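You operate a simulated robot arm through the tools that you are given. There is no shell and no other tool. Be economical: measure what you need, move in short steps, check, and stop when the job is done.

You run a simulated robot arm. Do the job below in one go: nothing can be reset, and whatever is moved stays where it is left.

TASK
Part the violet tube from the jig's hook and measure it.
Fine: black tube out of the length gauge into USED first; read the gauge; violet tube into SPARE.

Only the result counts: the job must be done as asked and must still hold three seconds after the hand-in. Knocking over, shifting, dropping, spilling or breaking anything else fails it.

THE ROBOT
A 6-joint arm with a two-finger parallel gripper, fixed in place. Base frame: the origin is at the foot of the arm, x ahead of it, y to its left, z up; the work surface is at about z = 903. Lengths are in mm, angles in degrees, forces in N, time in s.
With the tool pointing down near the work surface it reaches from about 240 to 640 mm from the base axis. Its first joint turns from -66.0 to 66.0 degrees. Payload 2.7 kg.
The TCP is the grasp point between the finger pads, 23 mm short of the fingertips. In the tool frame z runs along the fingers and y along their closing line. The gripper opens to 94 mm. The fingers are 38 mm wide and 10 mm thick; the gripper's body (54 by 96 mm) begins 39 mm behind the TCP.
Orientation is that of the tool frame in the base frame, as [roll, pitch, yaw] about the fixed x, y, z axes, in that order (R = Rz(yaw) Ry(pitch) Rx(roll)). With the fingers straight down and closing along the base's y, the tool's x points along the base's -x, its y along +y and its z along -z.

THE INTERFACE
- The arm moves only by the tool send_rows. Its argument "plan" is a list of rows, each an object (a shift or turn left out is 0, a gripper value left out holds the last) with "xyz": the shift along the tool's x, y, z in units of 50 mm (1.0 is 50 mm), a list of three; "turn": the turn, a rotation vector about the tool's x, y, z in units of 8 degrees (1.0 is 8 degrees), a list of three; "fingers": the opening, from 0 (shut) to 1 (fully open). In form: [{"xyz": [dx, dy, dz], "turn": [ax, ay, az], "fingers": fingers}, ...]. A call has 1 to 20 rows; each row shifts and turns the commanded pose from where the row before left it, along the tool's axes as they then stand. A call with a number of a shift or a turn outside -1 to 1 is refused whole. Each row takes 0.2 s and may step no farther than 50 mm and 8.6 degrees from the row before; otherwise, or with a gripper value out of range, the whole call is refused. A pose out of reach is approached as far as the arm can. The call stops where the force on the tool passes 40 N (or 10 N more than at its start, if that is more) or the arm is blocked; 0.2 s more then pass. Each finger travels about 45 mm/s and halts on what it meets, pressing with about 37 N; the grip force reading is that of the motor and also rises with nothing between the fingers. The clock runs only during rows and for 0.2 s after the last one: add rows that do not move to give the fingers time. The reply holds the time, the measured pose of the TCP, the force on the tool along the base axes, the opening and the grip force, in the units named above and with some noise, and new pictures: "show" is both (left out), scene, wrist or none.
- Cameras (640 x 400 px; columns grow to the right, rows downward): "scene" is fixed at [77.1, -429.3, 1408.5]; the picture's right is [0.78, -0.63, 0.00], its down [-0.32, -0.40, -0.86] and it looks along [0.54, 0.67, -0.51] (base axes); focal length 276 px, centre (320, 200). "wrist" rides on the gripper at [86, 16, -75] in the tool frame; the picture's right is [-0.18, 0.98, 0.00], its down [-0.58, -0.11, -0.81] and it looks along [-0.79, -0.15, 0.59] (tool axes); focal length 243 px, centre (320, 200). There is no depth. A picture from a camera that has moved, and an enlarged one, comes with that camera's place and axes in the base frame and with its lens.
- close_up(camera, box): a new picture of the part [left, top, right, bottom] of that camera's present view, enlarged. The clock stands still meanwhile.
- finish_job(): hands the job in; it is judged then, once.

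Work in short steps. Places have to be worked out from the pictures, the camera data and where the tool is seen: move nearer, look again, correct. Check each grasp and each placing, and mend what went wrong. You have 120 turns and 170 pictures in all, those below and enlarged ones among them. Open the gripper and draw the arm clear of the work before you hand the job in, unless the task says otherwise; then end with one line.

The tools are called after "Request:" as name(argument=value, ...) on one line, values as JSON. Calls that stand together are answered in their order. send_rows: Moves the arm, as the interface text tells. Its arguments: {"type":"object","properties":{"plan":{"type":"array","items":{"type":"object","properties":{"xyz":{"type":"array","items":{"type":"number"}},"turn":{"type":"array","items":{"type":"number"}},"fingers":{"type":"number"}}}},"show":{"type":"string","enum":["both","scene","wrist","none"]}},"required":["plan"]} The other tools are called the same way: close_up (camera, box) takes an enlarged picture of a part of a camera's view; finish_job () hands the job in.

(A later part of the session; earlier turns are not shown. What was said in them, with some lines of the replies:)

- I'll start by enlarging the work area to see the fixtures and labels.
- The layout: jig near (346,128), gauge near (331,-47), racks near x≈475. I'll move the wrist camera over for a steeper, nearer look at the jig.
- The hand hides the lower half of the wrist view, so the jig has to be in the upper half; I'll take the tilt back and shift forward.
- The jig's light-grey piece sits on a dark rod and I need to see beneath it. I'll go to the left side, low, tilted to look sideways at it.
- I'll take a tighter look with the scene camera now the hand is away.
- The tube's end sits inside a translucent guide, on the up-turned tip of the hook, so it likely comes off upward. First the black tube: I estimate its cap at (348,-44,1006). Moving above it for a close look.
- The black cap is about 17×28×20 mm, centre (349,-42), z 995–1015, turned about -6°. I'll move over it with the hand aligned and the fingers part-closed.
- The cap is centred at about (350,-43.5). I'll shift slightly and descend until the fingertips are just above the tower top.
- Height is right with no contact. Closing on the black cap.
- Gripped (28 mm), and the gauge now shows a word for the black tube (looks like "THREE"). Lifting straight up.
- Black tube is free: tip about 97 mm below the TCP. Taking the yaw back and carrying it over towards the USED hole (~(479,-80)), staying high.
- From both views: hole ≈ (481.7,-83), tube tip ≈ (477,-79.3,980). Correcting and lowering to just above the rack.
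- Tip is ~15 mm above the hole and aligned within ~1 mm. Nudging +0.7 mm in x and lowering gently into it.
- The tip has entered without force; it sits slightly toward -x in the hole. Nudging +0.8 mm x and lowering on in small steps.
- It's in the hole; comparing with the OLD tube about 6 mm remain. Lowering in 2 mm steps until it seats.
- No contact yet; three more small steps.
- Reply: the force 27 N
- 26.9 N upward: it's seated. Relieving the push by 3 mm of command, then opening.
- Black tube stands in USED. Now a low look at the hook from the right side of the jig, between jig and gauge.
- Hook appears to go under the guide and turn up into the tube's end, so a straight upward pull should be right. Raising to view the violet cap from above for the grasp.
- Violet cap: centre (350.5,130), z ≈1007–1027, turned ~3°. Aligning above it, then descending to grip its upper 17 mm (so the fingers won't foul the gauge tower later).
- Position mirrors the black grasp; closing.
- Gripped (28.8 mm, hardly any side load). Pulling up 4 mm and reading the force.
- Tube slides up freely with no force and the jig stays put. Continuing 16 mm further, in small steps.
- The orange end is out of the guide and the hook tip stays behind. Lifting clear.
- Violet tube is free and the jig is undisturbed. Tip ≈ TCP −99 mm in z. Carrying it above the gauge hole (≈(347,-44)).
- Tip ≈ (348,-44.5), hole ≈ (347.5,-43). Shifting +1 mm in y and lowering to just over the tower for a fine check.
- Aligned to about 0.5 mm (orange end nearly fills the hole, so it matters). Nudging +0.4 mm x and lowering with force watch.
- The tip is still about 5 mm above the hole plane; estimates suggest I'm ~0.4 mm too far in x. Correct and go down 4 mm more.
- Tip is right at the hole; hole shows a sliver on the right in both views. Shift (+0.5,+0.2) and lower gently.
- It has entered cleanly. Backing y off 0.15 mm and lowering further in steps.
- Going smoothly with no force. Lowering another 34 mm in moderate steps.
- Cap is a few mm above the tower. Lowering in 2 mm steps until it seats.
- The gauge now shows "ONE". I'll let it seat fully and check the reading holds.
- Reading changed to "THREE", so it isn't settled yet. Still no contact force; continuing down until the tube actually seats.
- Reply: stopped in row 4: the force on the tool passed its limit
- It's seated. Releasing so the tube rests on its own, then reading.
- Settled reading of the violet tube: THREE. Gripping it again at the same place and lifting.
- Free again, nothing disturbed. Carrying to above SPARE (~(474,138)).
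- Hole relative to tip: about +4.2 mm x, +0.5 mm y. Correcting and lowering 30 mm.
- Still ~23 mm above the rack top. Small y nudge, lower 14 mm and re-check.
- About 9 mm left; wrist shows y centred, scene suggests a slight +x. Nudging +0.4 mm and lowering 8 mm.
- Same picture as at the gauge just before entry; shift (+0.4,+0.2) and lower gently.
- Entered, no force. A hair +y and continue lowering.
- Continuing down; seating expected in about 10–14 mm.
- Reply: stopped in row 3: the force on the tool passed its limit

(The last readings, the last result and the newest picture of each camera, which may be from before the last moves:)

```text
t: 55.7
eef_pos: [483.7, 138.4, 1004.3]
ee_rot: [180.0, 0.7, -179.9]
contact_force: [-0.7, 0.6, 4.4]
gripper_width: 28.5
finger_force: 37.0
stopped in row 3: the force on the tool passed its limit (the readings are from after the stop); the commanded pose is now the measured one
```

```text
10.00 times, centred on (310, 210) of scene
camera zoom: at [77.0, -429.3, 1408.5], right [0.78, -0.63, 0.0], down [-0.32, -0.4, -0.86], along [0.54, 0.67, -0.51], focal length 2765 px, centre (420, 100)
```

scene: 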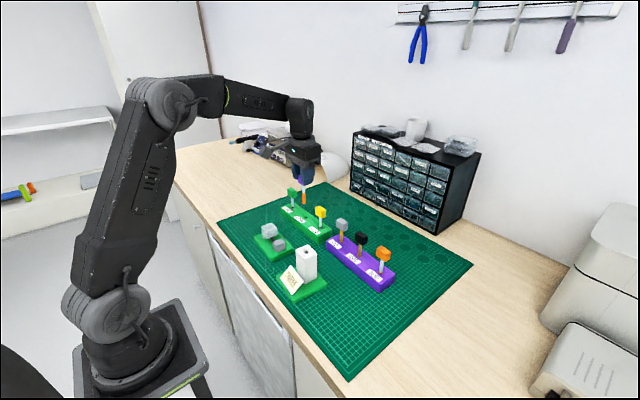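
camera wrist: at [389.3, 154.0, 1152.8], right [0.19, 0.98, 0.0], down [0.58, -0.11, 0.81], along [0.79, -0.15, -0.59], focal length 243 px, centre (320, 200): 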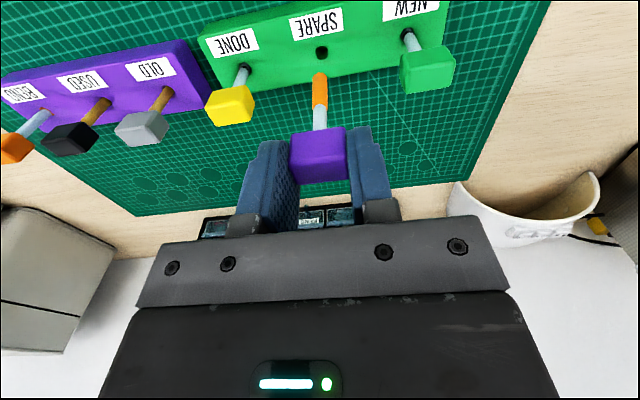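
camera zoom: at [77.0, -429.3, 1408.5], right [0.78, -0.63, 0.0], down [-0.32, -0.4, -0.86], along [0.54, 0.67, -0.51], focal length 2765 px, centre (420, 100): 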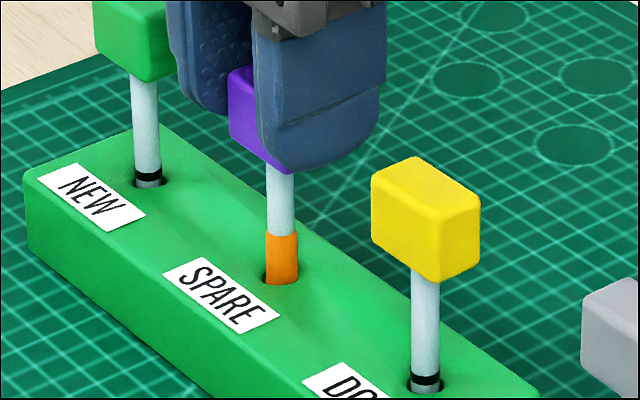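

Stopped on seating at the same height as the black tube (1004), though the hand drifted ~2 mm in x. Moving back, levelling, then a gentle push to verify seating.

Request:
send_rows(plan=[{"xyz": [0.04, 0, -0.03], "turn": [0, 0.06, 0]}, {}, {"xyz": [0, 0, 0.03]}, {"xyz": [0, 0, 0.02]}, {}], show="none")

Request:
close_up(camera="scene", box=[290, 190, 330, 230])

Request:
close_up(camera="wrist", box=[260, 20, 380, 110])

```text
t: 56.9
eef_pos: [480.1, 137.6, 1004.0]
ee_rot: [-179.9, 0.4, -180.0]
contact_force: [-3.2, -0.8, 20.8]
gripper_width: 28.5
finger_force: 37.4
```

```text
10.00 times, centred on (310, 210) of scene
camera zoom: at [76.7, -429.4, 1408.5], right [0.78, -0.63, 0.0], down [-0.32, -0.4, -0.86], along [0.54, 0.67, -0.51], focal length 2765 px, centre (420, 100)
```

zoom: 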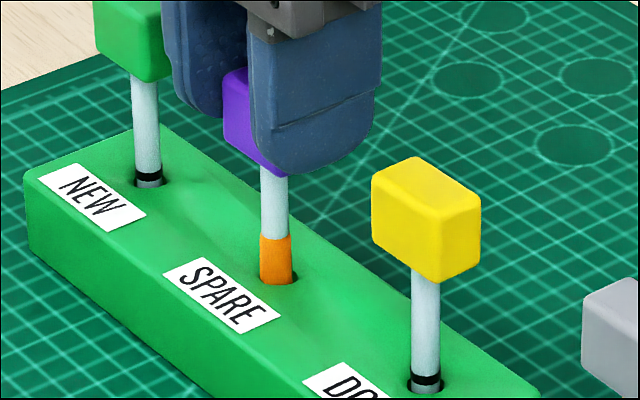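

```text
4.44 times, centred on (320, 65) of wrist
camera zoom: at [393.9, 154.8, 1078.4], right [0.18, 0.98, 0.0], down [0.58, -0.11, 0.81], along [0.8, -0.15, -0.59], focal length 1078 px, centre (320, 800)
```

zoom: 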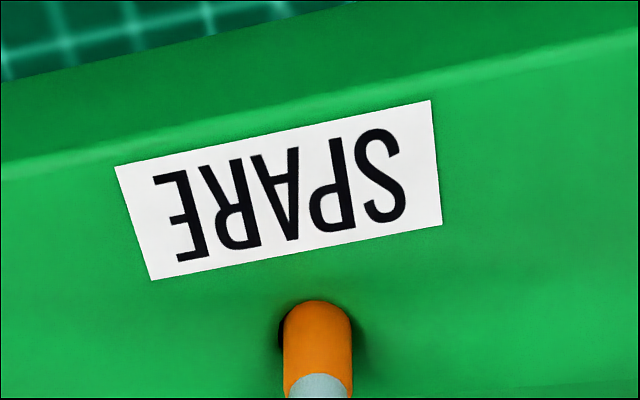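

Solid at z=1004 with 21 N: seated. Easing off, opening, and rising clear.

Request:
send_rows(plan=[{"xyz": [0, 0, -0.04]}, {"fingers": 0.4}, {"fingers": 0.5}, {"fingers": 0.55}, {}, {"xyz": [0, 0, -0.4]}, {"xyz": [0, 0, -0.8]}, {"xyz": [0, 0, -1]}, {"xyz": [0.9, 0, 0]}, {"xyz": [0.9, 0, 0]}, {}, {}])

Request:
close_up(camera="scene", box=[240, 180, 400, 305])

Request:
close_up(camera="scene", box=[290, 190, 330, 230])

```text
t: 59.5
eef_pos: [389.7, 137.8, 1113.9]
ee_rot: [-180.0, 0.2, -180.0]
contact_force: [0.2, -0.1, 0.3]
gripper_width: 51.7
finger_force: 0.0
camera wrist: at [303.2, 154.2, 1188.5], right [0.18, 0.98, 0.0], down [0.58, -0.11, 0.81], along [0.8, -0.15, -0.59], focal length 243 px, centre (320, 200)
```

scene: 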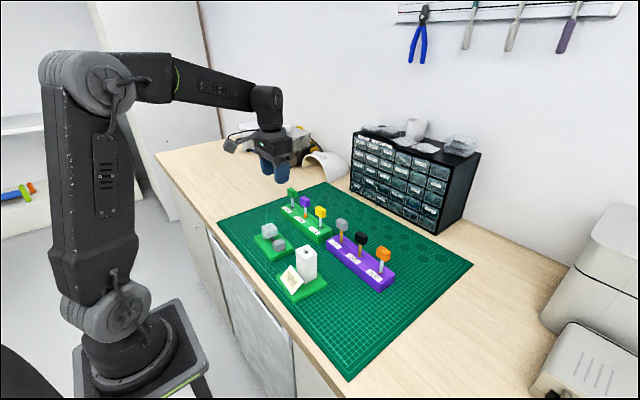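
wrist: 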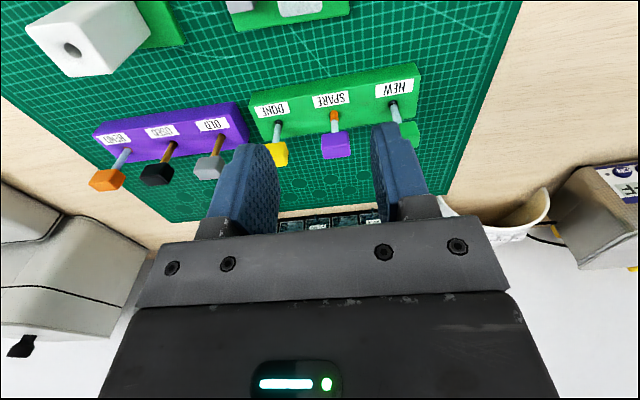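

```text
3.20 times, centred on (320, 242) of scene
camera zoom: at [77.1, -429.3, 1408.5], right [0.78, -0.63, 0.0], down [-0.32, -0.4, -0.86], along [0.54, 0.67, -0.51], focal length 885 px, centre (320, 64)
```

zoom: 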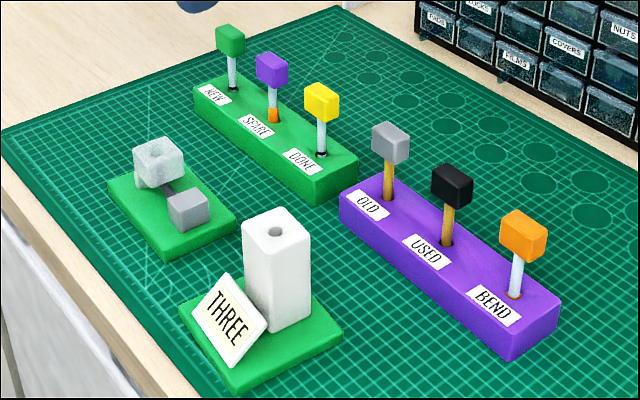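

```text
10.00 times, centred on (310, 210) of scene
camera zoom: at [77.1, -429.3, 1408.5], right [0.78, -0.63, 0.0], down [-0.32, -0.4, -0.86], along [0.54, 0.67, -0.51], focal length 2765 px, centre (420, 100)
```

zoom: 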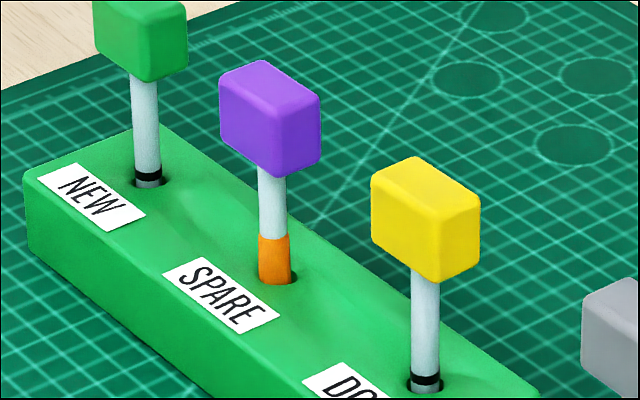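

Black stands in USED and violet stands in SPARE. Nothing else has moved, and the hand is open and clear, so I'm handing in.

Request:
finish_job()

```text
The job is handed in.
```

Job handed in: the black tube is in USED, the violet tube came off the hook and settled at THREE on the gauge (it briefly showed ONE on the way down), and it now stands in SPARE.
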